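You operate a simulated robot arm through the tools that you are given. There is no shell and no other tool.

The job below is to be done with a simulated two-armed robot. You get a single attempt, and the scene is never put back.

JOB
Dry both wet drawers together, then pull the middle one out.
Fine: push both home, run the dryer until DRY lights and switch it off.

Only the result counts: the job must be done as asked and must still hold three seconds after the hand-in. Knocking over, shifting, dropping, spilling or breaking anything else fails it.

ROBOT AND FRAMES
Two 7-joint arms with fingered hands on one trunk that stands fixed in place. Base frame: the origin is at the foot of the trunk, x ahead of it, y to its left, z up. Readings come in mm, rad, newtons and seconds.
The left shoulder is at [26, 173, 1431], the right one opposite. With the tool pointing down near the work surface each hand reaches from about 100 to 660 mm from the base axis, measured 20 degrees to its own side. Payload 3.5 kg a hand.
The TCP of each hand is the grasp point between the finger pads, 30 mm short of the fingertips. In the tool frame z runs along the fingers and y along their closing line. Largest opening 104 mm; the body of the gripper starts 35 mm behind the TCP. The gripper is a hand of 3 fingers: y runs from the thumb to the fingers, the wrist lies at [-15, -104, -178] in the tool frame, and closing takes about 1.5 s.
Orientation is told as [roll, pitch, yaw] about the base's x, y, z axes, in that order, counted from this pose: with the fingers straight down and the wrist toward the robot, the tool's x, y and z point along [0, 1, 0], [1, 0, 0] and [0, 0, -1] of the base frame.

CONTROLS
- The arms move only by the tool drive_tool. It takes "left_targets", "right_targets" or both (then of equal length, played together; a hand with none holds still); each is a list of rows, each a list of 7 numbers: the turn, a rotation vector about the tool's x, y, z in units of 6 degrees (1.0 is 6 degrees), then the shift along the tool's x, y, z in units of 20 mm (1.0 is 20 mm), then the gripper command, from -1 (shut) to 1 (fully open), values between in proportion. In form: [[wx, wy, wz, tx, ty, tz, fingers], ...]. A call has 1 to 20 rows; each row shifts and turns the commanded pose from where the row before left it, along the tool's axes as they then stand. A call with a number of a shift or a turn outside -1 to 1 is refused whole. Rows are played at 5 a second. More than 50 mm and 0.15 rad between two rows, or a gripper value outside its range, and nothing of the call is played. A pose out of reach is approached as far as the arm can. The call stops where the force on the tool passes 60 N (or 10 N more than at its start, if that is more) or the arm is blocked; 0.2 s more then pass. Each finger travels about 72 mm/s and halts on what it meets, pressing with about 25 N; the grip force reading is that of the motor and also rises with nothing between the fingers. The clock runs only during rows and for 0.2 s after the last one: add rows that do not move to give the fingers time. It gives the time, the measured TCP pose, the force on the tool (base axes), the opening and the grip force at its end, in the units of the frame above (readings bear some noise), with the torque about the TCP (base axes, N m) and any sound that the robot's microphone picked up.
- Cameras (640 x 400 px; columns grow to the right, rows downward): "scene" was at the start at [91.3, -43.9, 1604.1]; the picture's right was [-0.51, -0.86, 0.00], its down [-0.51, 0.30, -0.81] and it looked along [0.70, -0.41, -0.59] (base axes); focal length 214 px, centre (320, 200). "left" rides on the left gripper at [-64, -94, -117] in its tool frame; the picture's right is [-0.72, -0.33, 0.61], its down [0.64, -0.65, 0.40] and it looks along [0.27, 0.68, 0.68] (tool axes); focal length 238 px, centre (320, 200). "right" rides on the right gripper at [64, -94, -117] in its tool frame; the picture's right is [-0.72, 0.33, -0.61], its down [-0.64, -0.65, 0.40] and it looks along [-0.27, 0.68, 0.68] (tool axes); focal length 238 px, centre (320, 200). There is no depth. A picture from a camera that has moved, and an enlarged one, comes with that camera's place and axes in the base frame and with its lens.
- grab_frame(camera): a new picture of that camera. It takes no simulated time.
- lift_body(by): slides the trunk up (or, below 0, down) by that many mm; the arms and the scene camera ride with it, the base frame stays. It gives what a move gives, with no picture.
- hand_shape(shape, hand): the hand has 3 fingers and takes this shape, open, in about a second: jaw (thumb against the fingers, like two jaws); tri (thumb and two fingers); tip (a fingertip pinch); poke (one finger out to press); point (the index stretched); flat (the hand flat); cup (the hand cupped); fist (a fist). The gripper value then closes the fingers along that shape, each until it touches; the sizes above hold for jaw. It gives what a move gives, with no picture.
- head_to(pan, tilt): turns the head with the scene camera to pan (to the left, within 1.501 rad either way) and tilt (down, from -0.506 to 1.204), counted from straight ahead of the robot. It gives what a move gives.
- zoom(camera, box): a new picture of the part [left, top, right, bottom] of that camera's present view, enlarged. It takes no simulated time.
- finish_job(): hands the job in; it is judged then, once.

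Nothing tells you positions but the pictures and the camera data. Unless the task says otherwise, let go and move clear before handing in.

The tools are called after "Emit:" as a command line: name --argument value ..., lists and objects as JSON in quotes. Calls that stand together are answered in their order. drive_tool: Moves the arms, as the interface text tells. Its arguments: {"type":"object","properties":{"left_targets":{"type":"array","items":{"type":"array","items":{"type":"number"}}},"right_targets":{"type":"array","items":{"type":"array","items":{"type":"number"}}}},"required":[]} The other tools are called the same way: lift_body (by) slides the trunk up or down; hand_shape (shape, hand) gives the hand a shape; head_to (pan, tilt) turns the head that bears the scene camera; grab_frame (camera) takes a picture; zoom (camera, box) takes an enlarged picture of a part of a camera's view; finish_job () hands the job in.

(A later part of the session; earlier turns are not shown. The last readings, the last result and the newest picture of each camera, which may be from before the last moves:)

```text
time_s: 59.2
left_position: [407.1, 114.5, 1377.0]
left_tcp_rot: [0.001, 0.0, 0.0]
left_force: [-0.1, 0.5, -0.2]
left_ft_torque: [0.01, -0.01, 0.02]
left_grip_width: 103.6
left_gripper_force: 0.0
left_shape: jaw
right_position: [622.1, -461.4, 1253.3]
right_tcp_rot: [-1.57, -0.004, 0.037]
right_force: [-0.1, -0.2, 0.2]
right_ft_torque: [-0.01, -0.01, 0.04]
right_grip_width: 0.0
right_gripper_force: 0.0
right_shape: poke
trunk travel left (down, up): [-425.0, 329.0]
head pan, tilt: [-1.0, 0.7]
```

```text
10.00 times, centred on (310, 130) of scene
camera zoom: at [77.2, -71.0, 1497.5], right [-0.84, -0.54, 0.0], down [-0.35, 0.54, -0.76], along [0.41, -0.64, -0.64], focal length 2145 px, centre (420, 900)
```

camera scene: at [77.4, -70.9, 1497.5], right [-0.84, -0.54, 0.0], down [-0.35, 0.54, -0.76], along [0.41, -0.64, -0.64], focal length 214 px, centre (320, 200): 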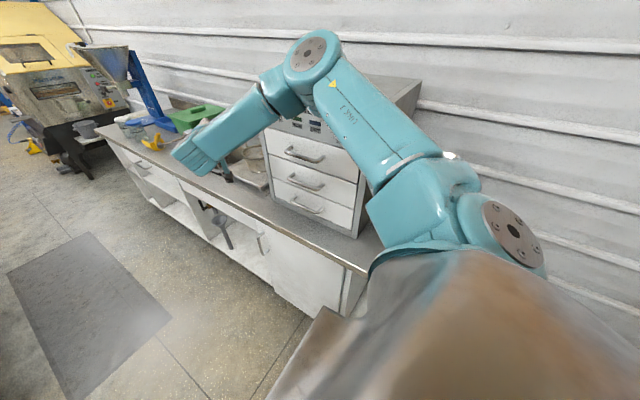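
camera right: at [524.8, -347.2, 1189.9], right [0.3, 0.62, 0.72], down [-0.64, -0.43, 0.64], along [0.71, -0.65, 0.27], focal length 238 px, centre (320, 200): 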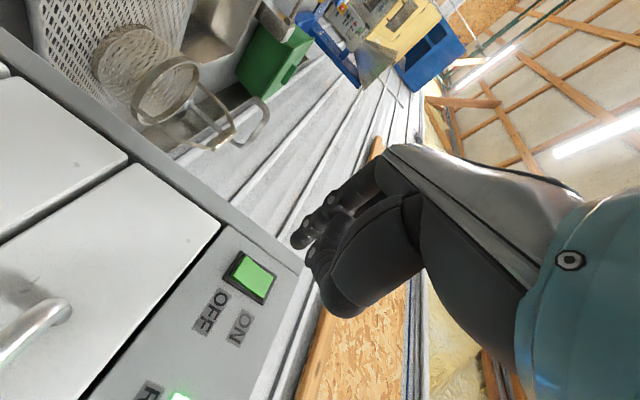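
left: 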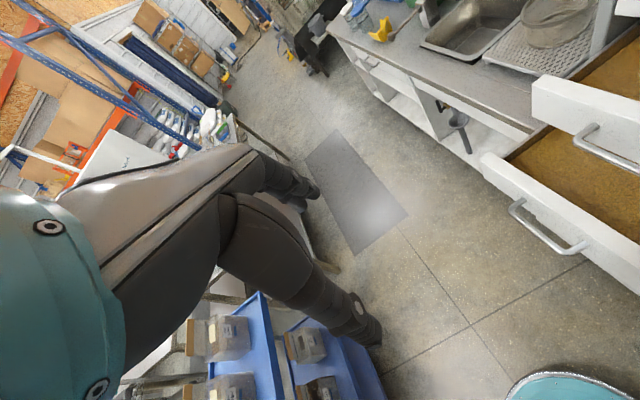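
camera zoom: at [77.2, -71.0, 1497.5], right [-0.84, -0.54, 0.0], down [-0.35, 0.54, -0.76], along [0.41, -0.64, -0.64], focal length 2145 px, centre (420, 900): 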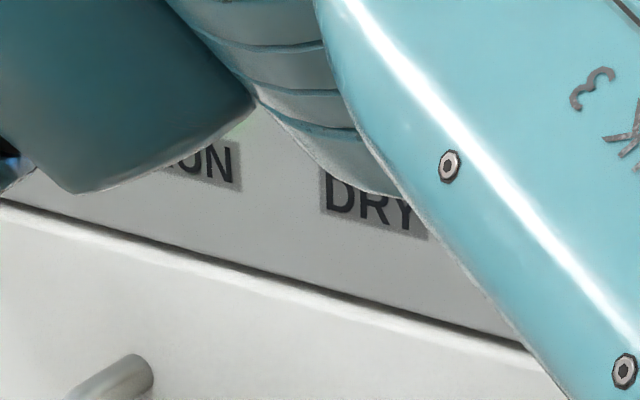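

RUN is lit and the rocker is back at ON, so the OFF press didn't latch. I'll shift the hand so the right camera sees the rocker and both lamps together.

Emit:
drive_tool --right_targets '[[0, 0, 0, 0, -1, -0.6, -1], [0, 0, 0, 0, -1, -0.6, -1], [0, 0, 0, 0, -1, -0.6, -1], [0, 0, 0, 0, -0.5, -0.6, -1]]'

Emit:
grab_frame --camera "right"

Emit:
grab_frame --camera "scene"

```text
time_s: 60.2
left_position: [407.7, 114.8, 1376.7]
left_tcp_rot: [0.001, -0.001, 0.0]
left_force: [0.0, 0.0, -0.6]
left_ft_torque: [-0.02, 0.02, -0.02]
left_grip_width: 103.6
left_gripper_force: 0.0
left_shape: jaw
right_position: [548.6, -418.7, 1254.3]
right_tcp_rot: [-1.571, -0.003, 0.035]
right_force: [0.5, -0.2, -0.3]
right_ft_torque: [0.01, 0.01, -0.01]
right_grip_width: 0.0
right_gripper_force: 0.0
right_shape: poke
trunk travel left (down, up): [-425.0, 329.0]
head pan, tilt: [-1.0, 0.7]
```

```text
taken
camera right: at [451.4, -304.2, 1189.3], right [0.3, 0.62, 0.72], down [-0.64, -0.43, 0.64], along [0.71, -0.65, 0.27], focal length 238 px, centre (320, 200)
```

right: 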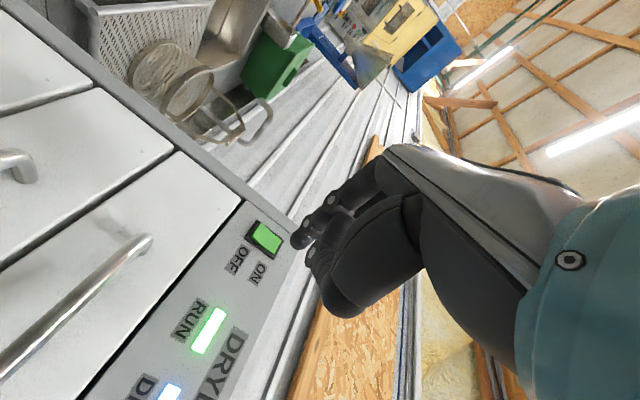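

```text
taken
camera scene: at [77.3, -70.6, 1497.5], right [-0.84, -0.54, 0.0], down [-0.35, 0.54, -0.77], along [0.41, -0.64, -0.64], focal length 214 px, centre (320, 200)
```

scene: 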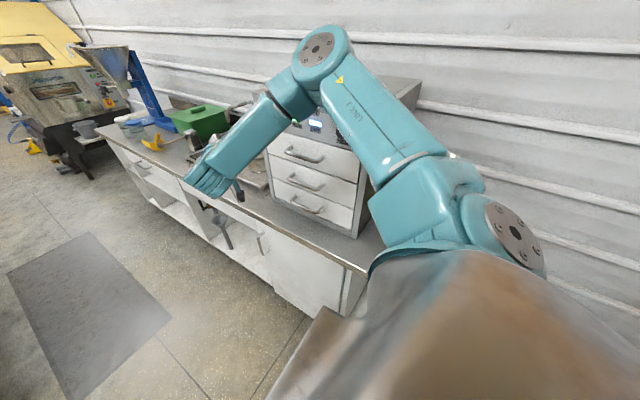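

Both RUN and DRY are lit. The dryer went off only while I was pressing, because the tip was too close to the pivot to latch the rocker. I'll go back and press nearer its lower edge.

Emit:
drive_tool --right_targets '[[0, 0, 0, 0.03, 0.5, 0.86, -1], [0, 0, 0, 0.03, 0.5, 0.86, -1], [0, 0, 0, 0.03, 0.5, 0.86, -1], [0, 0, 0, 0.03, 0.5, 0.86, -1], [0, 0, 0, 0.03, 0.5, 0.86, -1], [0, 0, 0, 0.03, 0.5, 0.86, -1], [0, 0, 0, 0.03, 0.5, 0.86, -1]]'

Emit:
zoom --camera "right" --box '[200, 160, 360, 290]'

```text
time_s: 61.8
left_position: [408.4, 114.8, 1376.7]
left_tcp_rot: [0.002, -0.001, -0.001]
left_force: [-0.3, -0.6, -0.1]
left_ft_torque: [0.01, -0.01, 0.0]
left_grip_width: 103.4
left_gripper_force: 0.1
left_shape: jaw
right_position: [625.5, -538.1, 1250.6]
right_tcp_rot: [-1.569, -0.002, 0.037]
right_force: [0.2, 0.4, -0.8]
right_ft_torque: [-0.02, -0.02, -0.03]
right_grip_width: 0.0
right_gripper_force: 0.1
right_shape: poke
trunk travel left (down, up): [-425.0, 329.0]
head pan, tilt: [-1.0, 0.7]
```

```text
3.08 times, centred on (280, 225) of right
camera zoom: at [527.7, -423.6, 1186.0], right [0.3, 0.62, 0.72], down [-0.64, -0.43, 0.64], along [0.71, -0.65, 0.27], focal length 733 px, centre (443, 123)
```

zoom: 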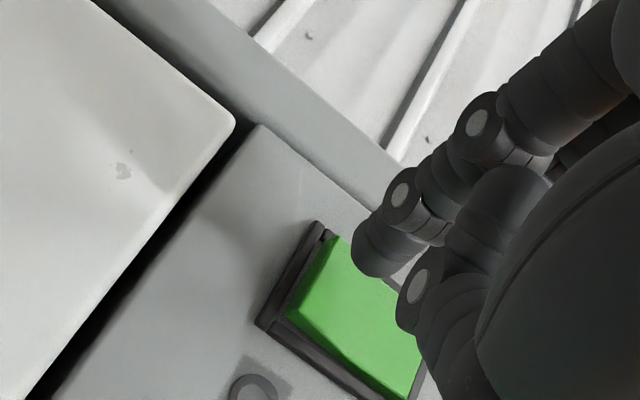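

Emit:
drive_tool --right_targets '[[0, 0, 0, 0.08, -0.15, 0.4, -1], [0, 0, 0, 0, 0, 0.25, -1], [0, 0, 0, 0, 0, 0.2, -1], [0, 0, 0, 0, 0, 0.2, -1], [0, 0, 0, 0, 0, 0.2, -1], [0, 0, 0, 0, 0, 0.2, -1]]'

Emit:
zoom --camera "right" --box '[200, 160, 360, 290]'

Emit:
zoom --camera "scene" --box '[220, 60, 380, 160]'

```text
time_s: 63.2
left_position: [407.7, 118.8, 1376.2]
left_tcp_rot: [-0.003, -0.001, 0.001]
left_force: [0.0, 0.1, 0.5]
left_ft_torque: [0.0, 0.0, -0.02]
left_grip_width: 103.7
left_gripper_force: 0.1
left_shape: jaw
right_position: [624.4, -562.2, 1249.0]
right_tcp_rot: [-1.572, -0.002, 0.042]
right_force: [-0.3, 14.6, -3.9]
right_ft_torque: [0.0, -0.04, -0.13]
right_grip_width: 0.0
right_gripper_force: 0.0
right_shape: poke
trunk travel left (down, up): [-425.0, 329.0]
head pan, tilt: [-1.0, 0.7]
```

```text
3.08 times, centred on (280, 225) of right
camera zoom: at [526.4, -447.4, 1184.7], right [0.3, 0.63, 0.72], down [-0.64, -0.43, 0.64], along [0.71, -0.65, 0.27], focal length 733 px, centre (443, 123)
```

zoom: 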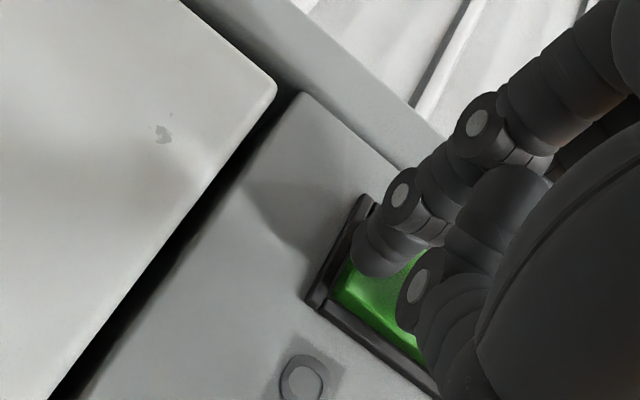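

```text
4.00 times, centred on (300, 110) of scene
camera zoom: at [77.5, -67.9, 1497.5], right [-0.84, -0.54, 0.0], down [-0.35, 0.54, -0.77], along [0.41, -0.65, -0.64], focal length 858 px, centre (400, 560)
```

zoom: 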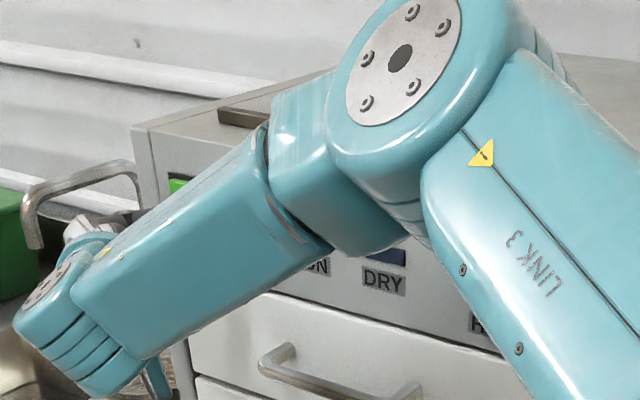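

The lamps are off at about 15 N. I'll press slightly further so it latches, then retract slowly and check.

Emit:
drive_tool --right_targets '[[0, 0, 0, 0, 0, 0.2, -1], [0, 0, 0, 0, 0, 0.15, -1], [0, 0, 0, 0, 0, 0, -1], [0, 0, 0, 0, 0, -0.2, -1], [0, 0, 0, 0, 0, -0.2, -1], [0, 0, 0, 0, 0, -0.2, -1], [0, 0, 0, 0, 0, -0.2, -1], [0, 0, 0, 0, 0, -0.2, -1], [0, 0, 0, 0, 0, -0.2, -1]]'

Emit:
zoom --camera "right" --box '[200, 160, 360, 290]'

Emit:
zoom --camera "scene" --box '[220, 60, 380, 160]'

```text
time_s: 65.2
left_position: [407.6, 114.3, 1377.4]
left_tcp_rot: [0.002, 0.001, 0.0]
left_force: [-0.2, -1.1, 0.2]
left_ft_torque: [0.0, -0.03, 0.04]
left_grip_width: 103.7
left_gripper_force: 0.0
left_shape: jaw
right_position: [620.4, -550.4, 1248.0]
right_tcp_rot: [-1.571, -0.003, 0.032]
right_force: [-0.7, 0.6, 0.1]
right_ft_torque: [0.0, -0.03, 0.01]
right_grip_width: 0.0
right_gripper_force: 0.0
right_shape: poke
trunk travel left (down, up): [-425.0, 329.0]
head pan, tilt: [-1.0, 0.7]
```

```text
3.08 times, centred on (280, 225) of right
camera zoom: at [523.2, -435.3, 1183.9], right [0.3, 0.62, 0.72], down [-0.64, -0.43, 0.64], along [0.71, -0.66, 0.27], focal length 733 px, centre (443, 123)
```

zoom: 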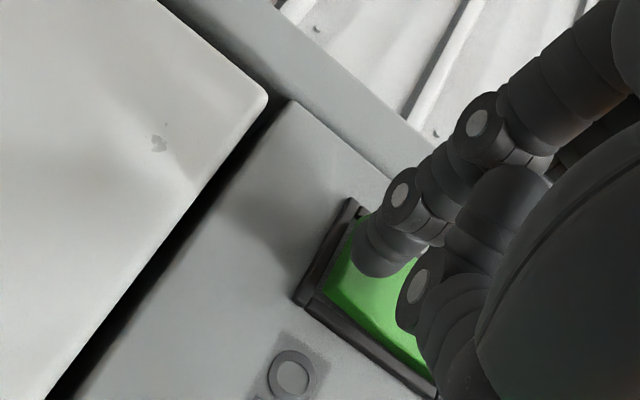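

```text
4.00 times, centred on (300, 110) of scene
camera zoom: at [76.9, -71.0, 1497.5], right [-0.84, -0.54, 0.0], down [-0.35, 0.54, -0.76], along [0.41, -0.64, -0.64], focal length 858 px, centre (400, 560)
```

zoom: 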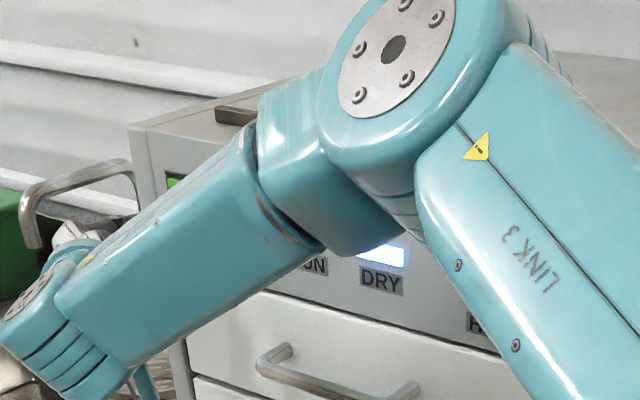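

DRY relit as soon as I let go, so the rocker springs back each time. I think the curled thumb just above the fingertip blocks the ON half from swinging out. I'll back off and tilt the finger 30° so it points slightly upward, which moves the thumb out of the way.

Emit:
drive_tool --right_targets '[[0, 0, 0, 0, 0, -1, -1], [0, 0, 0, 0, 0, -1, -1], [0, -1, 0, 0, 0, 0, -1], [0, -1, 0, 0, 0, 0, -1], [0, -1, 0, 0, 0, 0, -1], [0, -1, 0, 0, 0, 0, -1], [0, -1, 0, 0, 0, 0, -1]]'

Emit:
grab_frame --camera "right"

Emit:
zoom --camera "scene" --box '[180, 50, 380, 200]'

```text
time_s: 66.8
left_position: [407.2, 114.6, 1376.3]
left_tcp_rot: [0.003, 0.0, 0.001]
left_force: [0.0, 0.1, 0.1]
left_ft_torque: [0.0, 0.0, 0.0]
left_grip_width: 103.7
left_gripper_force: 0.1
left_shape: jaw
right_position: [593.5, -517.2, 1273.8]
right_tcp_rot: [-2.094, -0.001, 0.037]
right_force: [-0.4, -0.4, -0.5]
right_ft_torque: [0.0, 0.01, -0.01]
right_grip_width: 0.2
right_gripper_force: 0.1
right_shape: poke
right hand out of reach, approached as far as the arm can: row 4, 5, 6, 7
trunk travel left (down, up): [-425.0, 329.0]
head pan, tilt: [-1.0, 0.7]
```

```text
taken
camera right: at [497.0, -449.0, 1161.0], right [0.29, 0.9, 0.32], down [-0.65, -0.05, 0.76], along [0.7, -0.43, 0.57], focal length 238 px, centre (320, 200)
```

right: 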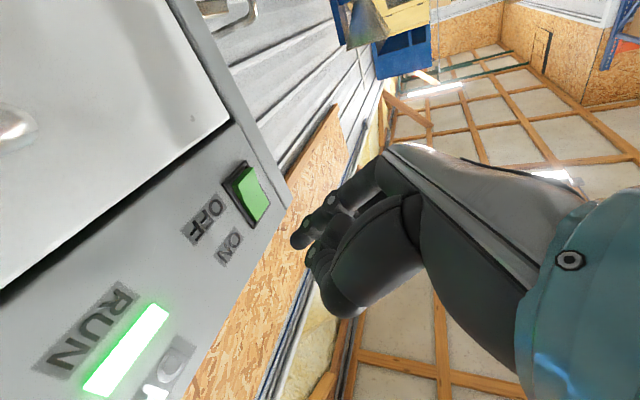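

```text
2.67 times, centred on (280, 125) of scene
camera zoom: at [77.1, -70.9, 1497.5], right [-0.84, -0.54, 0.0], down [-0.35, 0.54, -0.76], along [0.41, -0.64, -0.64], focal length 572 px, centre (427, 400)
```

zoom: 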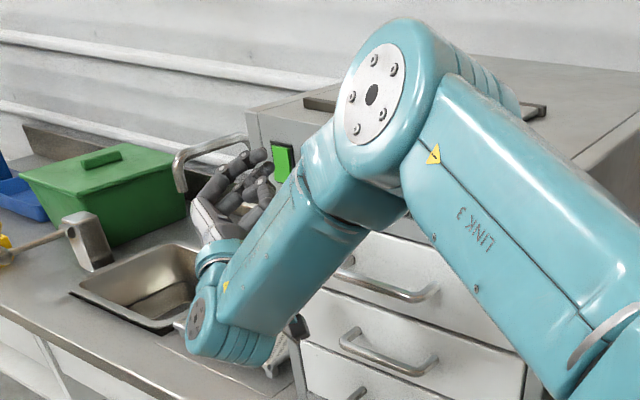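

The tilt worked, but the position is limited here. The scene camera now has a clear view of the hand next to the switch, so I'll study the fingers.

Emit:
zoom --camera "scene" --box '[235, 95, 299, 135]'

Emit:
zoom --camera "right" --box '[270, 150, 430, 330]'

```text
10.00 times, centred on (267, 115) of scene
camera zoom: at [77.1, -70.9, 1497.5], right [-0.84, -0.54, 0.0], down [-0.35, 0.54, -0.76], along [0.41, -0.64, -0.64], focal length 2145 px, centre (850, 1050)
```

zoom: 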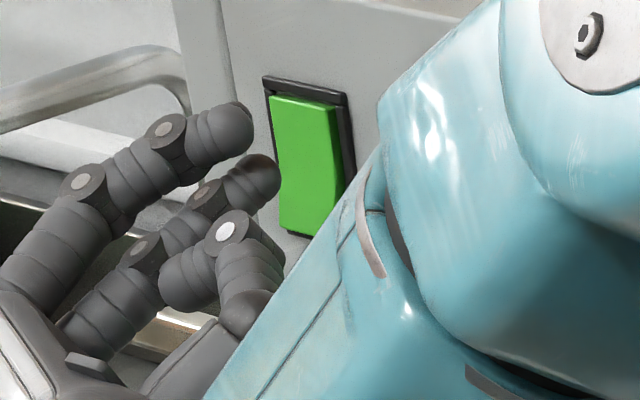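

```text
2.22 times, centred on (350, 240) of right
camera zoom: at [497.0, -449.0, 1161.0], right [0.29, 0.9, 0.32], down [-0.65, -0.05, 0.76], along [0.7, -0.43, 0.57], focal length 530 px, centre (253, 111)
```

zoom: 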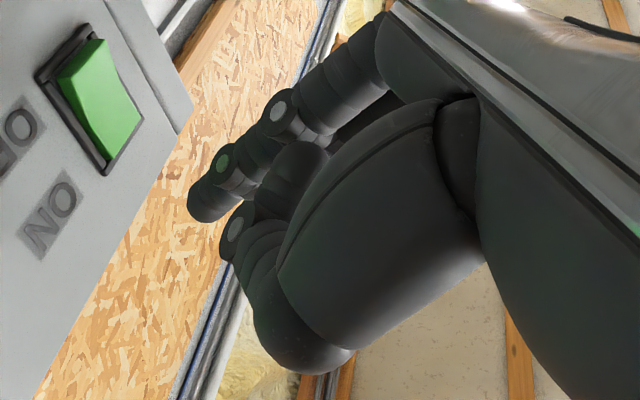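

The scene view shows the cause: two fingers are extended, about 20 mm apart vertically. When the lower one pressed OFF, the upper one held the ON half in. I'll return to a level finger and use the upper finger on the OFF half, with the lower one below the switch. That mirrors the ON press that worked.

Emit:
drive_tool --right_targets '[[0, 1, 0, 0, 0, 0, -1], [0, 1, 0, 0, 0, 0, -1], [0, 1, 0, 0, 0, 0, -1], [0, 1, 0, 0, 0, 0, -1], [0, 1, 0, 0, 0, 0, -1], [0, 0, 0, 0.7, 0.5, 0, -1], [0, 0, 0, 0.7, 0.5, 0, -1], [0, 0, 0, 0.5, 0.4, 0, -1]]'

Emit:
grab_frame --camera "right"

Emit:
zoom --camera "scene" --box '[220, 60, 380, 160]'

```text
time_s: 68.6
left_position: [407.0, 115.6, 1377.1]
left_tcp_rot: [0.003, 0.0, 0.0]
left_force: [-0.6, 0.3, -0.1]
left_ft_torque: [0.02, -0.01, -0.01]
left_grip_width: 103.6
left_gripper_force: 0.0
left_shape: jaw
right_position: [620.9, -516.4, 1237.5]
right_tcp_rot: [-1.569, -0.002, 0.035]
right_force: [-0.1, -0.4, -0.1]
right_ft_torque: [0.0, -0.01, 0.01]
right_grip_width: 0.0
right_gripper_force: 0.2
right_shape: poke
trunk travel left (down, up): [-425.0, 329.0]
head pan, tilt: [-1.0, 0.7]
```

```text
taken
camera right: at [523.0, -401.1, 1172.5], right [0.3, 0.62, 0.72], down [-0.64, -0.43, 0.64], along [0.71, -0.65, 0.27], focal length 238 px, centre (320, 200)
```

right: 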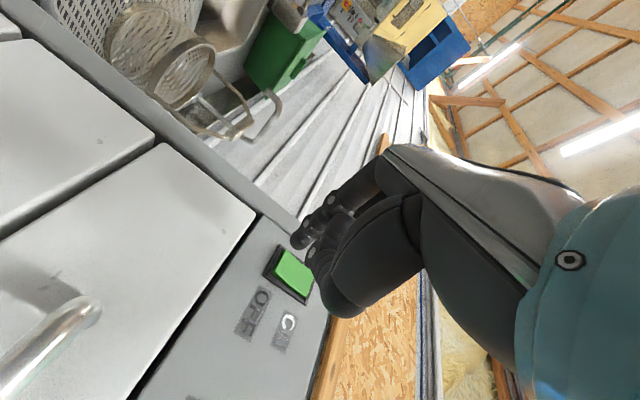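

```text
4.00 times, centred on (300, 110) of scene
camera zoom: at [77.6, -70.7, 1497.4], right [-0.84, -0.54, 0.0], down [-0.35, 0.54, -0.76], along [0.41, -0.64, -0.64], focal length 858 px, centre (400, 560)
```

zoom: 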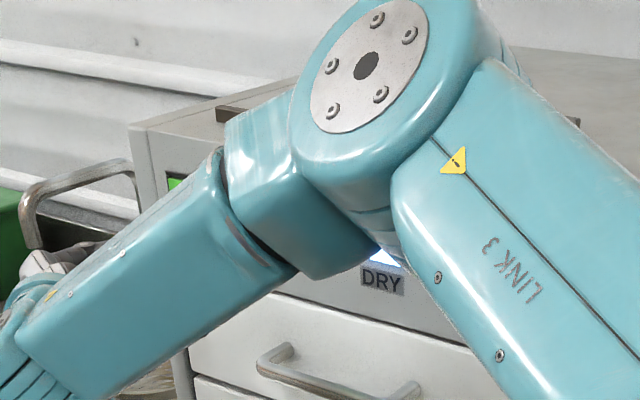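

Emit:
drive_tool --right_targets '[[0, 0, 0, 0.05, 0, 0.7, -1], [0, 0, 0, 0, 0, 0.7, -1], [0, 0, 0, 0, 0, 0.3, -1], [0, 0, 0, 0, 0, 0.2, -1], [0, 0, 0, 0, 0, 0.2, -1], [0, 0, 0, 0, 0, 0.2, -1], [0, 0, 0, 0, 0, 0.1, -1]]'

Emit:
zoom --camera "right" --box '[200, 160, 360, 290]'

Emit:
zoom --camera "scene" --box '[220, 60, 380, 160]'

```text
time_s: 70.2
left_position: [407.8, 116.4, 1375.9]
left_tcp_rot: [0.001, -0.001, 0.0]
left_force: [0.8, -0.1, -0.3]
left_ft_torque: [-0.01, -0.03, -0.01]
left_grip_width: 103.7
left_gripper_force: 0.0
left_shape: jaw
right_position: [622.8, -562.8, 1236.2]
right_tcp_rot: [-1.571, -0.003, 0.036]
right_force: [0.7, 1.8, 0.3]
right_ft_torque: [-0.07, -0.01, -0.01]
right_grip_width: 0.0
right_gripper_force: 0.0
right_shape: poke
trunk travel left (down, up): [-425.0, 329.0]
head pan, tilt: [-1.0, 0.7]
```

```text
3.08 times, centred on (280, 225) of right
camera zoom: at [525.5, -447.3, 1171.0], right [0.3, 0.62, 0.72], down [-0.64, -0.43, 0.64], along [0.71, -0.65, 0.27], focal length 733 px, centre (443, 123)
```

zoom: 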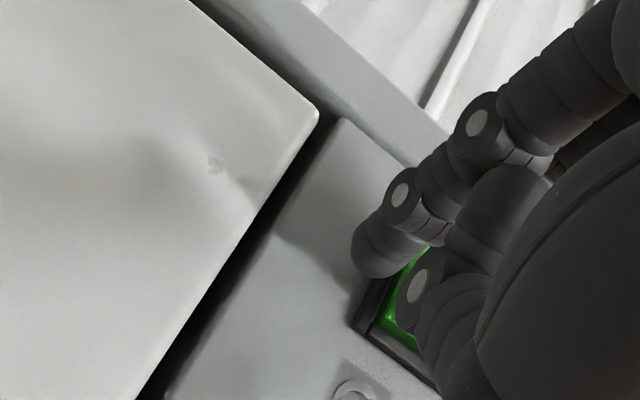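

```text
4.00 times, centred on (300, 110) of scene
camera zoom: at [77.2, -70.1, 1497.5], right [-0.84, -0.54, 0.0], down [-0.35, 0.54, -0.77], along [0.41, -0.64, -0.64], focal length 858 px, centre (400, 560)
```

zoom: 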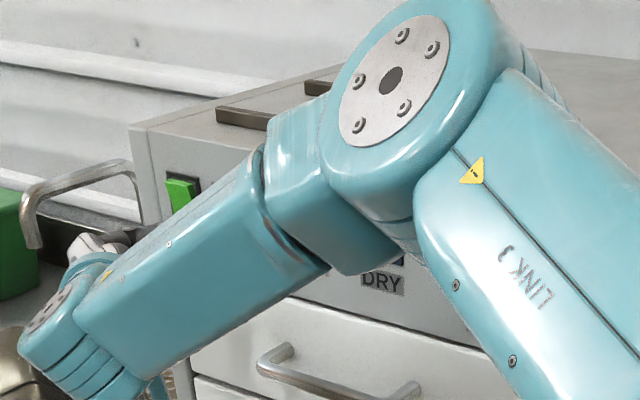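

The rocker's top now sticks out and DRY is dark, with very little force. I'll retract and check that it stays OFF.

Emit:
drive_tool --right_targets '[[0, 0, 0, 0, 0, -0.5, -1], [0, 0, 0, 0, 0, -1, -1], [0, 0, 0, 0, 0, -1, -1], [0, 0, 0, 0, 0, -1, -1], [0, 0, 0, 0, -1, -1, -1], [0, 0, 0, 0, -1, -1, -1], [0, 0, 0, 0, -1, -1, -1], [0, 0, 0, 0, -1, -1, -1]]'

Emit:
grab_frame --camera "right"

Emit:
zoom --camera "scene" --box '[200, 50, 400, 200]'

```text
time_s: 72.0
left_position: [407.2, 115.3, 1376.1]
left_tcp_rot: [0.0, -0.002, 0.001]
left_force: [0.0, 0.4, 0.1]
left_ft_torque: [0.01, 0.03, -0.01]
left_grip_width: 103.5
left_gripper_force: 0.1
left_shape: jaw
right_position: [537.2, -414.1, 1232.9]
right_tcp_rot: [-1.571, -0.003, 0.035]
right_force: [-0.1, 0.0, 0.1]
right_ft_torque: [-0.02, -0.02, 0.0]
right_grip_width: 0.3
right_gripper_force: 0.1
right_shape: poke
trunk travel left (down, up): [-425.0, 329.0]
head pan, tilt: [-1.0, 0.7]
```

```text
taken
camera right: at [440.0, -299.0, 1169.7], right [0.3, 0.62, 0.72], down [-0.64, -0.43, 0.64], along [0.71, -0.65, 0.27], focal length 238 px, centre (320, 200)
```

right: 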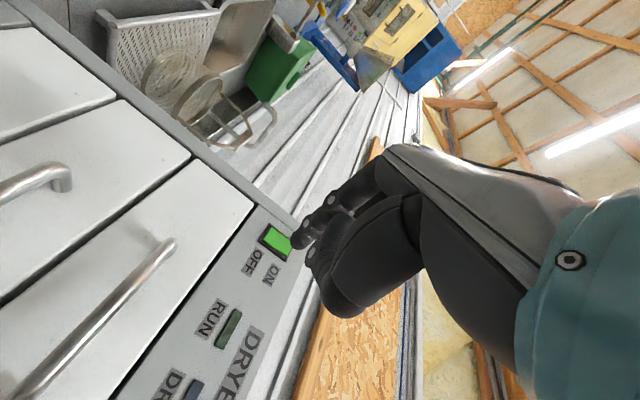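

```text
2.67 times, centred on (300, 125) of scene
camera zoom: at [77.0, -70.5, 1497.5], right [-0.84, -0.54, 0.0], down [-0.35, 0.54, -0.77], along [0.41, -0.64, -0.64], focal length 572 px, centre (373, 400)
```

zoom: 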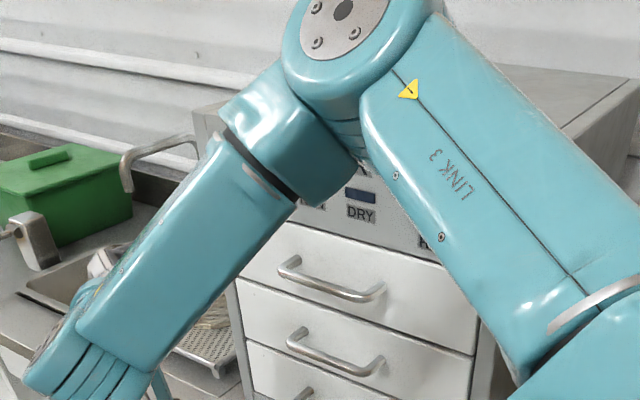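

RUN and DRY are both dark and the rocker stays OFF. Next I'll pull the middle drawer. I'll move to centre, change to the jaw shape, and turn the hand so the jaws close vertically on the bar.

Emit:
drive_tool --right_targets '[[0, 0, 0, 0, -0.89, -0.45, -1], [0, 0, 0, 0, -0.89, -0.45, -1], [0, 0, 0, 0, -0.89, -0.45, -1], [0, 0, 0, 0, -0.89, -0.45, -1]]'

Emit:
hand_shape --hand "right" --shape "jaw"

Emit:
drive_tool --right_targets '[[0, 0, -1, 0, 0, 0, 1], [0, 0, -1, 0, 0, 0, 1], [0, 0, -1, 0, 0, 0, 1], [0, 0, -1, 0, 0, 0, 1], [0, 0, -1, 0, 0, 0, 1], [0, 0, -1, 0, 0, 0, 1], [0, 0, -1, 0, 0, 0, 1], [0, 0, -1, 0, 0, 0, 1], [0, 0, -1, 0, 0, 0, 1], [0, 0, -1, 0, 0, 0, 1], [0, 0, -1, 0, 0, 0, 1], [0, 0, -1, 0, 0, 0, 1], [0, 0, -1, 0, 0, 0, 1], [0, 0, -1, 0, 0, 0, 1], [0, 0, -1, 0, 0, 0, 1]]'

Emit:
grab_frame --camera "right"

Emit:
grab_frame --camera "scene"

```text
time_s: 73.0
left_position: [407.1, 115.6, 1376.0]
left_tcp_rot: [-0.001, -0.001, 0.001]
left_force: [0.2, 0.2, 0.5]
left_ft_torque: [0.01, -0.01, 0.01]
left_grip_width: 103.5
left_gripper_force: 0.0
left_shape: jaw
right_position: [467.7, -382.1, 1234.5]
right_tcp_rot: [-1.569, -0.003, 0.036]
right_force: [0.5, 0.6, -0.2]
right_ft_torque: [-0.05, -0.01, 0.01]
right_grip_width: 0.0
right_gripper_force: 0.1
right_shape: poke
trunk travel left (down, up): [-425.0, 329.0]
head pan, tilt: [-1.0, 0.7]
```

```text
time_s: 73.9
left_position: [408.1, 115.4, 1377.1]
left_tcp_rot: [0.002, -0.001, 0.001]
left_force: [-0.1, -0.8, -0.4]
left_ft_torque: [-0.03, 0.02, 0.04]
left_grip_width: 103.5
left_gripper_force: 0.0
left_shape: jaw
right_position: [468.0, -381.9, 1233.1]
right_tcp_rot: [-1.57, -0.002, 0.036]
right_force: [0.1, -0.5, 0.6]
right_ft_torque: [-0.02, 0.0, -0.01]
right_grip_width: 103.8
right_gripper_force: 0.0
right_shape: jaw
trunk travel left (down, up): [-425.0, 329.0]
head pan, tilt: [-1.0, 0.7]
```

```text
time_s: 77.1
left_position: [406.8, 115.2, 1376.4]
left_tcp_rot: [0.001, -0.001, 0.0]
left_force: [-0.3, 0.3, -0.5]
left_ft_torque: [0.01, 0.04, 0.01]
left_grip_width: 103.6
left_gripper_force: 0.0
left_shape: jaw
right_position: [465.2, -381.9, 1234.8]
right_tcp_rot: [-0.544, 1.568, 1.062]
right_force: [-0.9, -0.6, 0.4]
right_ft_torque: [0.01, -0.04, -0.02]
right_grip_width: 104.0
right_gripper_force: 0.0
right_shape: jaw
trunk travel left (down, up): [-425.0, 329.0]
head pan, tilt: [-1.0, 0.7]
```

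```text
taken
camera right: at [397.8, -266.3, 1329.1], right [0.7, 0.64, -0.32], down [0.65, -0.38, 0.65], along [0.29, -0.67, -0.68], focal length 238 px, centre (320, 200)
```

right: 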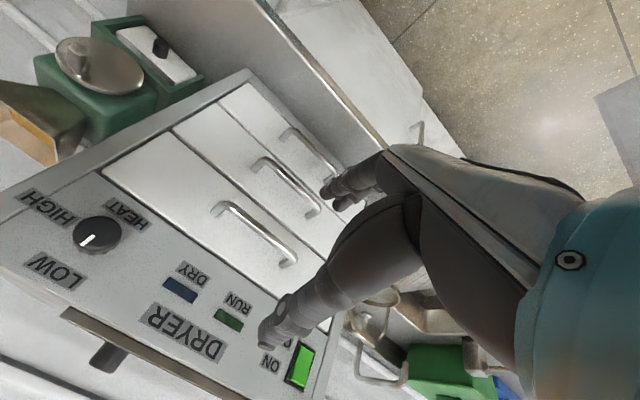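

```text
taken
camera scene: at [77.4, -70.9, 1497.5], right [-0.84, -0.54, 0.0], down [-0.35, 0.54, -0.76], along [0.41, -0.64, -0.64], focal length 214 px, centre (320, 200)
```

scene: 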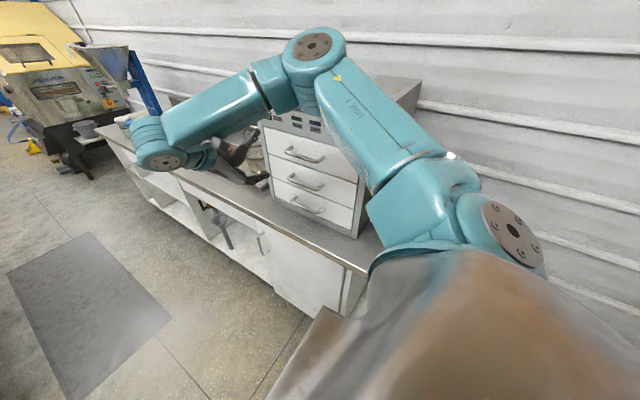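

The hand is in the gripping orientation and the top panel reads OFF with both lamps dark. I'll lower the trunk so this pose lines up with the middle handle.

Emit:
lift_body --by -170

Emit:
drive_tool --right_targets '[[0, 0.34, 0, 0, 0, 0, 0.3], [0, 0, 0, 0, 0.3, 0.5, 0.3], [0, 0, 0, 0, 0.3, 0.8, 0.3], [0, 0, 0, 0, 0.2, 1, 0.3]]'

Emit:
grab_frame --camera "right"

Emit:
grab_frame --camera "scene"

```text
time_s: 79.0
left_position: [407.2, 115.4, 1207.6]
left_tcp_rot: [0.002, 0.0, 0.0]
left_force: [-0.9, 0.0, 0.0]
left_ft_torque: [0.02, 0.0, -0.01]
left_grip_width: 103.5
left_gripper_force: 0.0
left_shape: jaw
right_position: [465.1, -383.1, 1065.0]
right_tcp_rot: [-1.414, 1.567, 0.194]
right_force: [-0.6, 0.3, -0.5]
right_ft_torque: [0.03, -0.01, -0.01]
right_grip_width: 104.0
right_gripper_force: 0.1
right_shape: jaw
trunk travel left (down, up): [-255.0, 499.0]
head pan, tilt: [-1.0, 0.7]
```

```text
time_s: 80.0
left_position: [407.1, 113.7, 1207.1]
left_tcp_rot: [0.004, -0.001, 0.001]
left_force: [0.0, 0.1, 0.7]
left_ft_torque: [-0.03, 0.0, -0.01]
left_grip_width: 103.5
left_gripper_force: 0.1
left_shape: jaw
right_position: [463.2, -427.3, 1045.9]
right_tcp_rot: [-1.233, 1.568, 0.338]
right_force: [0.2, 0.0, 0.5]
right_ft_torque: [0.0, 0.0, 0.01]
right_grip_width: 67.9
right_gripper_force: 0.0
right_shape: jaw
trunk travel left (down, up): [-255.0, 499.0]
head pan, tilt: [-1.0, 0.7]
```

```text
taken
camera right: at [399.8, -308.9, 1141.7], right [0.72, 0.61, -0.32], down [0.64, -0.4, 0.65], along [0.27, -0.68, -0.68], focal length 238 px, centre (320, 200)
```

right: 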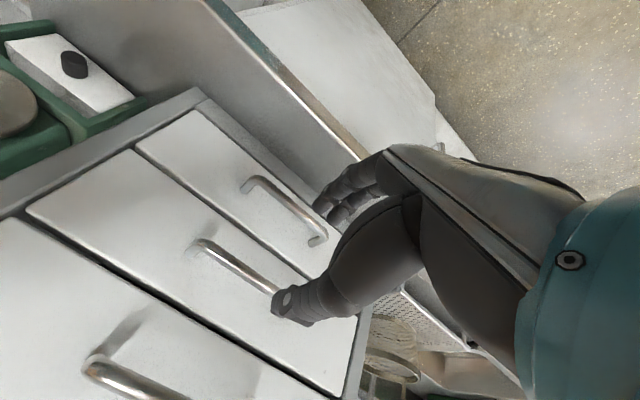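

```text
taken
camera scene: at [131.3, -71.0, 1325.2], right [-0.84, -0.54, 0.0], down [-0.35, 0.54, -0.76], along [0.41, -0.64, -0.64], focal length 214 px, centre (320, 200)
```

scene: 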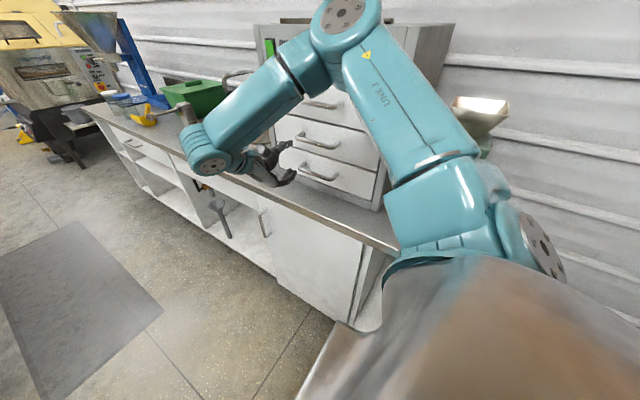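

The middle bar measures z ≈ 1047 and the hand is at 1046, well aligned. I'll advance so the bar enters the open jaws, then close.

Emit:
drive_tool --right_targets '[[0, 0, 0, 0, 0, 1, 0.3], [0, 0, 0, 0, 0, 1, 0.3], [0, 0, 0, 0, 0, 1, 0.3], [0, 0, 0, 0, 0, 1, 0.3], [0, 0, 0, 0, 0, 1, 0.3], [0, 0, 0, 0, 0, 0.8, 0.3], [0, 0, 0, 0, 0, 0.6, 0.3]]'

Emit:
grab_frame --camera "right"

Emit:
zoom --camera "scene" --box '[200, 80, 400, 220]'

```text
time_s: 81.7
left_position: [407.7, 115.4, 1206.5]
left_tcp_rot: [0.0, 0.0, 0.0]
left_force: [0.8, -1.0, -0.5]
left_ft_torque: [0.02, -0.02, -0.01]
left_grip_width: 103.6
left_gripper_force: 0.1
left_shape: jaw
right_position: [463.3, -555.9, 1049.0]
right_tcp_rot: [-1.135, 1.57, 0.435]
right_force: [-0.2, 0.4, 0.5]
right_ft_torque: [-0.01, -0.02, -0.02]
right_grip_width: 68.2
right_gripper_force: 0.0
right_shape: jaw
trunk travel left (down, up): [-255.0, 499.0]
head pan, tilt: [-1.0, 0.7]
```

```text
taken
camera right: at [400.4, -438.9, 1143.0], right [0.72, 0.61, -0.32], down [0.64, -0.4, 0.65], along [0.27, -0.68, -0.68], focal length 238 px, centre (320, 200)
```

right: 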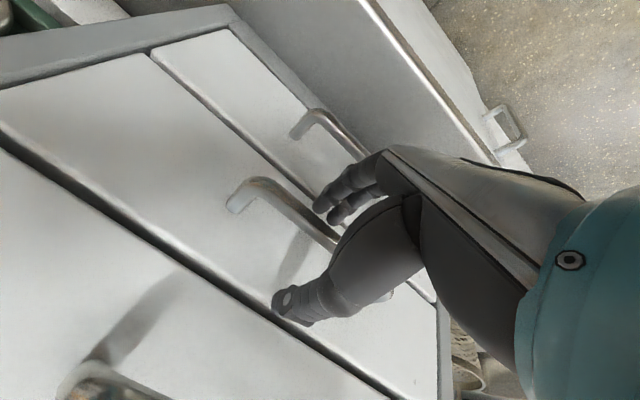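

```text
2.86 times, centred on (300, 150) of scene
camera zoom: at [131.3, -70.9, 1325.2], right [-0.84, -0.54, 0.0], down [-0.35, 0.54, -0.76], along [0.41, -0.64, -0.64], focal length 613 px, centre (377, 343)
```

zoom: 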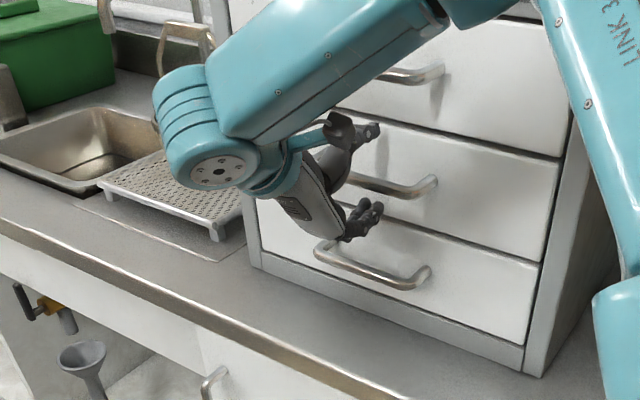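

The middle bar sits between the thumb (above) and the fingers (below). I'll close on it.

Emit:
drive_tool --right_targets '[[0, 0, 0, 0, 0, 0, -1], [0, 0, 0, 0, 0, 0, -1], [0, 0, 0, 0, 0, 0, -1], [0, 0, 0, 0, 0, 0, -1], [0, 0, 0, 0, 0, 0, -1], [0, 0, 0, 0, 0, 0, -1], [0, 0, 0, 0, 0, 0, -1], [0, 0, 0, 0, 0, 0, -1]]'

Emit:
grab_frame --camera "right"

```text
time_s: 83.5
left_position: [407.1, 115.4, 1207.2]
left_tcp_rot: [-0.001, -0.001, 0.0]
left_force: [-0.2, 0.6, -0.1]
left_ft_torque: [-0.02, 0.0, 0.03]
left_grip_width: 103.3
left_gripper_force: 0.1
left_shape: jaw
right_position: [462.7, -556.3, 1048.3]
right_tcp_rot: [-1.401, 1.566, 0.172]
right_force: [0.8, -0.2, 3.2]
right_ft_torque: [-0.01, -0.05, 0.0]
right_grip_width: 0.1
right_gripper_force: 25.0
right_shape: jaw
trunk travel left (down, up): [-255.0, 499.0]
head pan, tilt: [-1.0, 0.7]
```

```text
taken
camera right: at [400.4, -438.5, 1143.3], right [0.72, 0.61, -0.32], down [0.64, -0.4, 0.65], along [0.27, -0.68, -0.68], focal length 238 px, centre (320, 200)
```

right: 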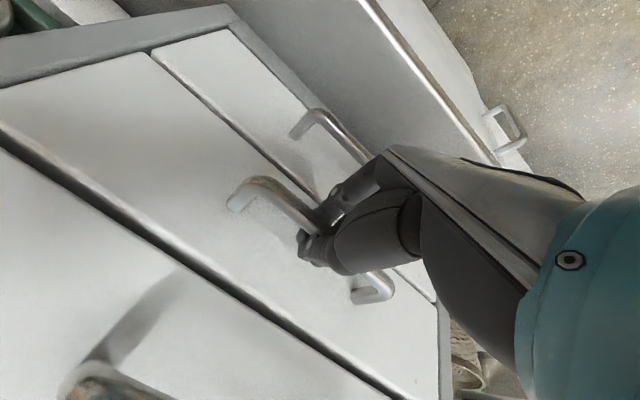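

The fingertips have closed around behind the bar, which makes a secure hook. I'll pull slowly and check that the drawer follows.

Emit:
drive_tool --right_targets '[[0, 0, 0, 0, 0, -0.5, -1], [0, 0, 0, 0, 0, -0.8, -1], [0, 0, 0, 0, 0, -0.8, -1], [0, 0, 0, 0, 0, -0.8, -1]]'

Emit:
grab_frame --camera "right"

Emit:
zoom --camera "scene" --box '[200, 80, 400, 220]'

```text
time_s: 84.5
left_position: [406.7, 115.8, 1207.3]
left_tcp_rot: [0.0, -0.002, -0.001]
left_force: [0.5, -0.2, -0.6]
left_ft_torque: [0.01, -0.02, 0.01]
left_grip_width: 103.5
left_gripper_force: 0.1
left_shape: jaw
right_position: [464.1, -496.3, 1047.9]
right_tcp_rot: [-1.47, 1.567, 0.1]
right_force: [-6.7, 1.2, 7.6]
right_ft_torque: [-0.03, 0.05, -0.03]
right_grip_width: 0.0
right_gripper_force: 25.1
right_shape: jaw
trunk travel left (down, up): [-255.0, 499.0]
head pan, tilt: [-1.0, 0.7]
```

```text
taken
camera right: at [401.4, -378.2, 1142.6], right [0.72, 0.61, -0.32], down [0.64, -0.4, 0.65], along [0.27, -0.68, -0.68], focal length 238 px, centre (320, 200)
```

right: 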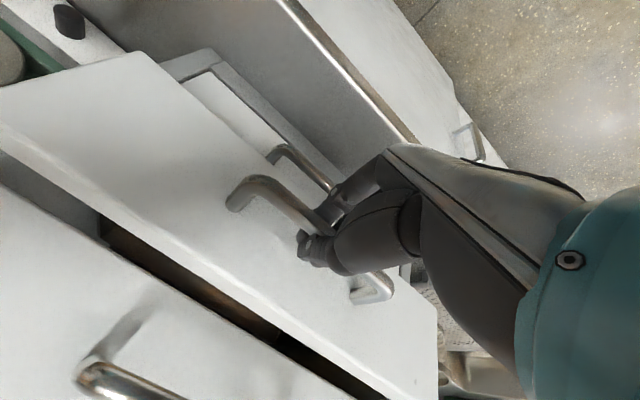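

```text
2.86 times, centred on (300, 150) of scene
camera zoom: at [130.0, -70.0, 1325.4], right [-0.84, -0.54, 0.0], down [-0.35, 0.54, -0.77], along [0.41, -0.64, -0.64], focal length 613 px, centre (377, 343)
```

zoom: 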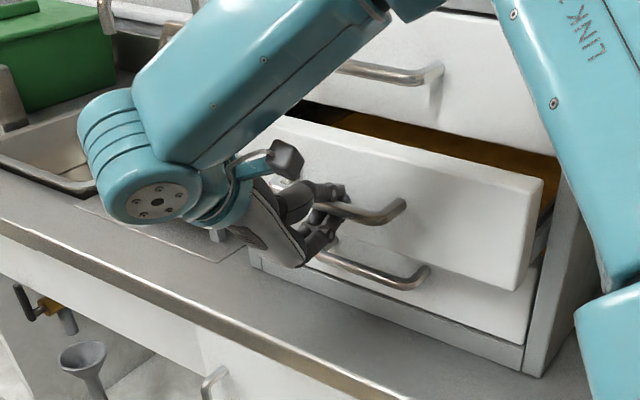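

The drawer follows the hand with little force. I'll continue pulling.

Emit:
drive_tool --right_targets '[[0, 0, 0, 0, 0, -0.9, -1], [0, 0, 0, 0, 0, -0.9, -1], [0, 0, 0, 0, 0, -0.9, -1], [0, 0, 0, 0, 0, -0.9, -1], [0, 0, 0, 0, 0, -0.9, -1]]'

Emit:
grab_frame --camera "right"

Emit:
grab_frame --camera "scene"

```text
time_s: 85.7
left_position: [408.7, 115.5, 1207.0]
left_tcp_rot: [0.001, 0.0, 0.0]
left_force: [0.4, 0.9, 0.8]
left_ft_torque: [0.02, 0.0, -0.03]
left_grip_width: 103.5
left_gripper_force: 0.1
left_shape: jaw
right_position: [462.8, -408.7, 1048.4]
right_tcp_rot: [-1.409, 1.568, 0.165]
right_force: [7.4, 0.2, 4.5]
right_ft_torque: [-0.03, -0.02, 0.01]
right_grip_width: 0.0
right_gripper_force: 25.3
right_shape: jaw
trunk travel left (down, up): [-255.0, 499.0]
head pan, tilt: [-1.0, 0.7]
```

```text
taken
camera right: at [399.3, -290.2, 1143.0], right [0.72, 0.61, -0.32], down [0.64, -0.4, 0.66], along [0.27, -0.68, -0.68], focal length 238 px, centre (320, 200)
```

right: 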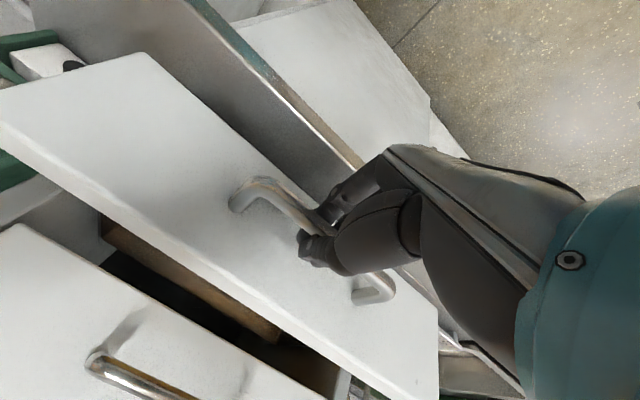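

```text
taken
camera scene: at [132.1, -70.4, 1325.1], right [-0.84, -0.54, 0.0], down [-0.35, 0.54, -0.76], along [0.41, -0.64, -0.64], focal length 214 px, centre (320, 200)
```

scene: 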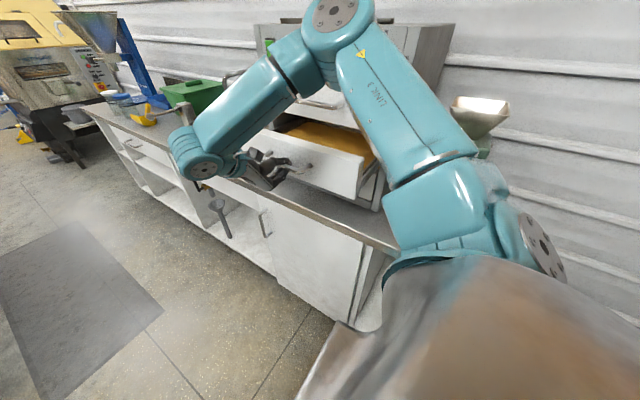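

The drawer is about 148 mm out, close to this pose's reach limit. To pull farther, I'll pivot the hand around the bar with the fingers tilting down, which frees up reach, and watch the forces.

Emit:
drive_tool --right_targets '[[-0.8, 0, 0, 0, 0, 0, -1], [-0.8, 0, 0, 0, 0, 0, -1], [-0.8, 0, 0, 0, 0, 0, -1], [-0.8, 0, 0, 0, 0, 0, -1], [-0.8, 0, 0, 0, 0, 0, -1]]'

Emit:
grab_frame --camera "right"

Emit:
zoom --camera "scene" --box '[160, 60, 400, 240]'

```text
time_s: 86.8
left_position: [407.1, 114.8, 1208.4]
left_tcp_rot: [0.002, -0.001, 0.0]
left_force: [0.0, -0.1, -0.1]
left_ft_torque: [-0.01, -0.02, -0.02]
left_grip_width: 103.6
left_gripper_force: 0.1
left_shape: jaw
right_position: [463.1, -408.5, 1048.3]
right_tcp_rot: [-0.014, 1.15, 1.56]
right_force: [-1.2, -0.4, 13.5]
right_ft_torque: [-0.07, 0.03, -0.01]
right_grip_width: 0.0
right_gripper_force: 25.4
right_shape: jaw
trunk travel left (down, up): [-255.0, 499.0]
head pan, tilt: [-1.0, 0.7]
```

```text
taken
camera right: at [400.0, -337.9, 1182.2], right [0.72, 0.69, -0.04], down [0.64, -0.64, 0.43], along [0.27, -0.34, -0.9], focal length 238 px, centre (320, 200)
```

right: 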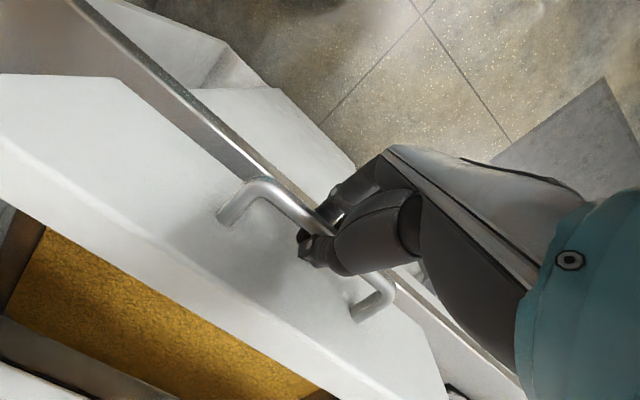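

```text
2.22 times, centred on (280, 150) of scene
camera zoom: at [130.3, -70.2, 1325.4], right [-0.84, -0.54, 0.0], down [-0.35, 0.54, -0.77], along [0.41, -0.64, -0.64], focal length 477 px, centre (409, 311)
```

zoom: 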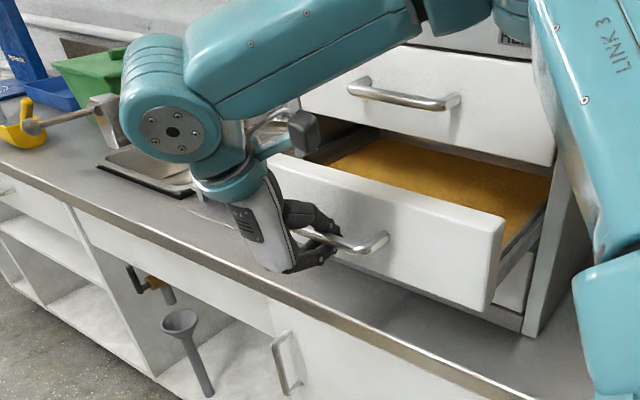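

Emit:
drive_tool --right_targets '[[0, 0, 0, 0, 0.32, -0.93, -1], [0, 0, 0, 0, 0.4067, -0.9135, -1], [0, 0, 0, 0, 0.4067, -0.9135, -1], [0, 0, 0, 0, 0.4067, -0.9135, -1]]'

Emit:
grab_frame --camera "right"

Emit:
zoom --camera "scene" --box '[160, 60, 400, 240]'

```text
time_s: 87.8
left_position: [408.2, 115.4, 1207.5]
left_tcp_rot: [0.002, -0.001, 0.001]
left_force: [-0.5, 0.0, -0.3]
left_ft_torque: [-0.05, 0.02, -0.04]
left_grip_width: 103.5
left_gripper_force: 0.0
left_shape: jaw
right_position: [465.1, -329.1, 1049.6]
right_tcp_rot: [-0.005, 1.152, 1.565]
right_force: [-4.5, 0.8, -1.6]
right_ft_torque: [-0.01, 0.0, 0.02]
right_grip_width: 0.0
right_gripper_force: 25.1
right_shape: jaw
trunk travel left (down, up): [-255.0, 499.0]
head pan, tilt: [-1.0, 0.7]
```

```text
taken
camera right: at [400.7, -259.0, 1183.4], right [0.72, 0.69, -0.05], down [0.64, -0.64, 0.43], along [0.27, -0.34, -0.9], focal length 238 px, centre (320, 200)
```

right: 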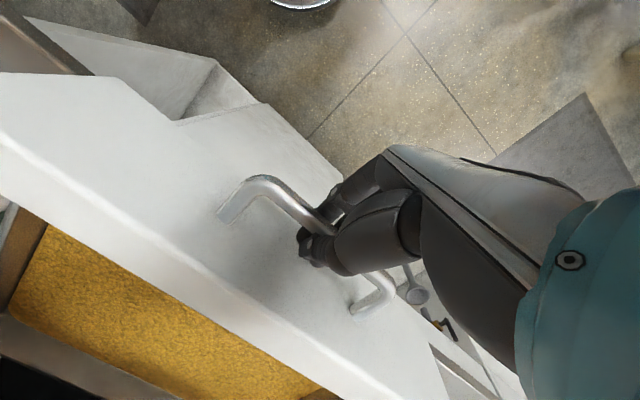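

```text
2.22 times, centred on (280, 150) of scene
camera zoom: at [130.9, -70.8, 1325.2], right [-0.84, -0.54, 0.0], down [-0.35, 0.54, -0.77], along [0.41, -0.64, -0.64], focal length 477 px, centre (409, 311)
```

zoom: 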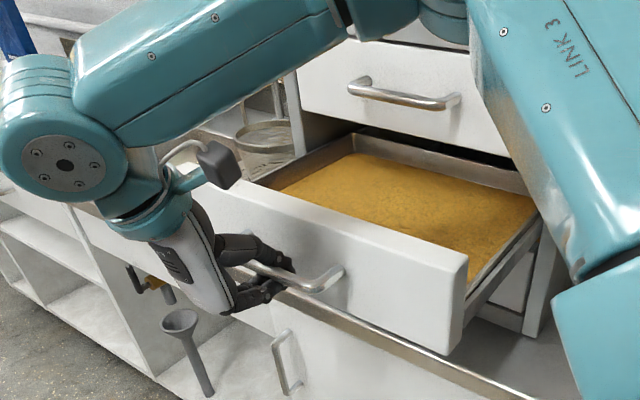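

Emit:
zoom --camera "scene" --box '[250, 90, 390, 200]'

```text
3.64 times, centred on (320, 145) of scene
camera zoom: at [130.9, -70.8, 1325.2], right [-0.84, -0.54, 0.0], down [-0.35, 0.54, -0.77], along [0.41, -0.64, -0.64], focal length 780 px, centre (320, 400)
```

zoom: 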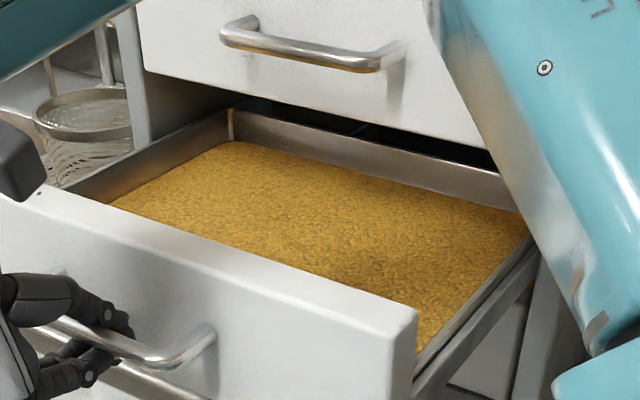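

The whole tray is exposed and the contents look golden and dry. I'll pull about 25 mm more, which is still less than the bottom drawer's safe initial extension of about 290 mm, and then release.

Emit:
drive_tool --right_targets '[[0, 0, 0, 0, 0.25, -0.57, -1], [0, 0, 0, 0, 0.25, -0.57, -1], [0, 0, 0, 0, 0, 0, -1]]'

Emit:
zoom --camera "scene" --box '[160, 60, 400, 240]'

```text
time_s: 88.7
left_position: [407.6, 114.9, 1207.3]
left_tcp_rot: [0.003, 0.002, -0.001]
left_force: [-0.2, -0.9, -0.2]
left_ft_torque: [0.01, 0.0, 0.01]
left_grip_width: 103.7
left_gripper_force: 0.0
left_shape: jaw
right_position: [464.7, -303.2, 1050.7]
right_tcp_rot: [-0.006, 1.149, 1.566]
right_force: [-5.6, -0.1, -5.0]
right_ft_torque: [-0.01, 0.02, -0.02]
right_grip_width: 0.2
right_gripper_force: 24.6
right_shape: jaw
trunk travel left (down, up): [-255.0, 499.0]
head pan, tilt: [-1.0, 0.7]
```

```text
2.22 times, centred on (280, 150) of scene
camera zoom: at [131.1, -71.1, 1325.1], right [-0.84, -0.54, 0.0], down [-0.35, 0.54, -0.76], along [0.41, -0.64, -0.64], focal length 477 px, centre (409, 311)
```

zoom: 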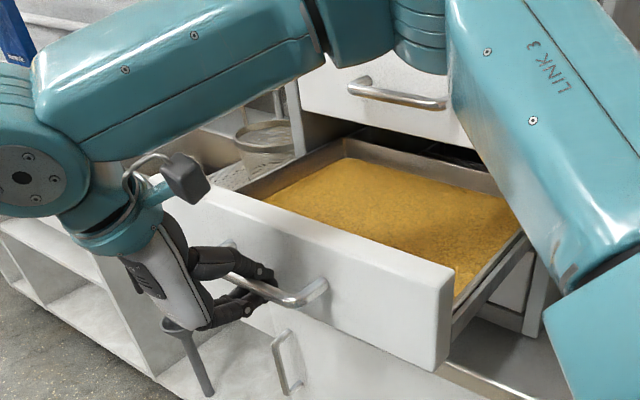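

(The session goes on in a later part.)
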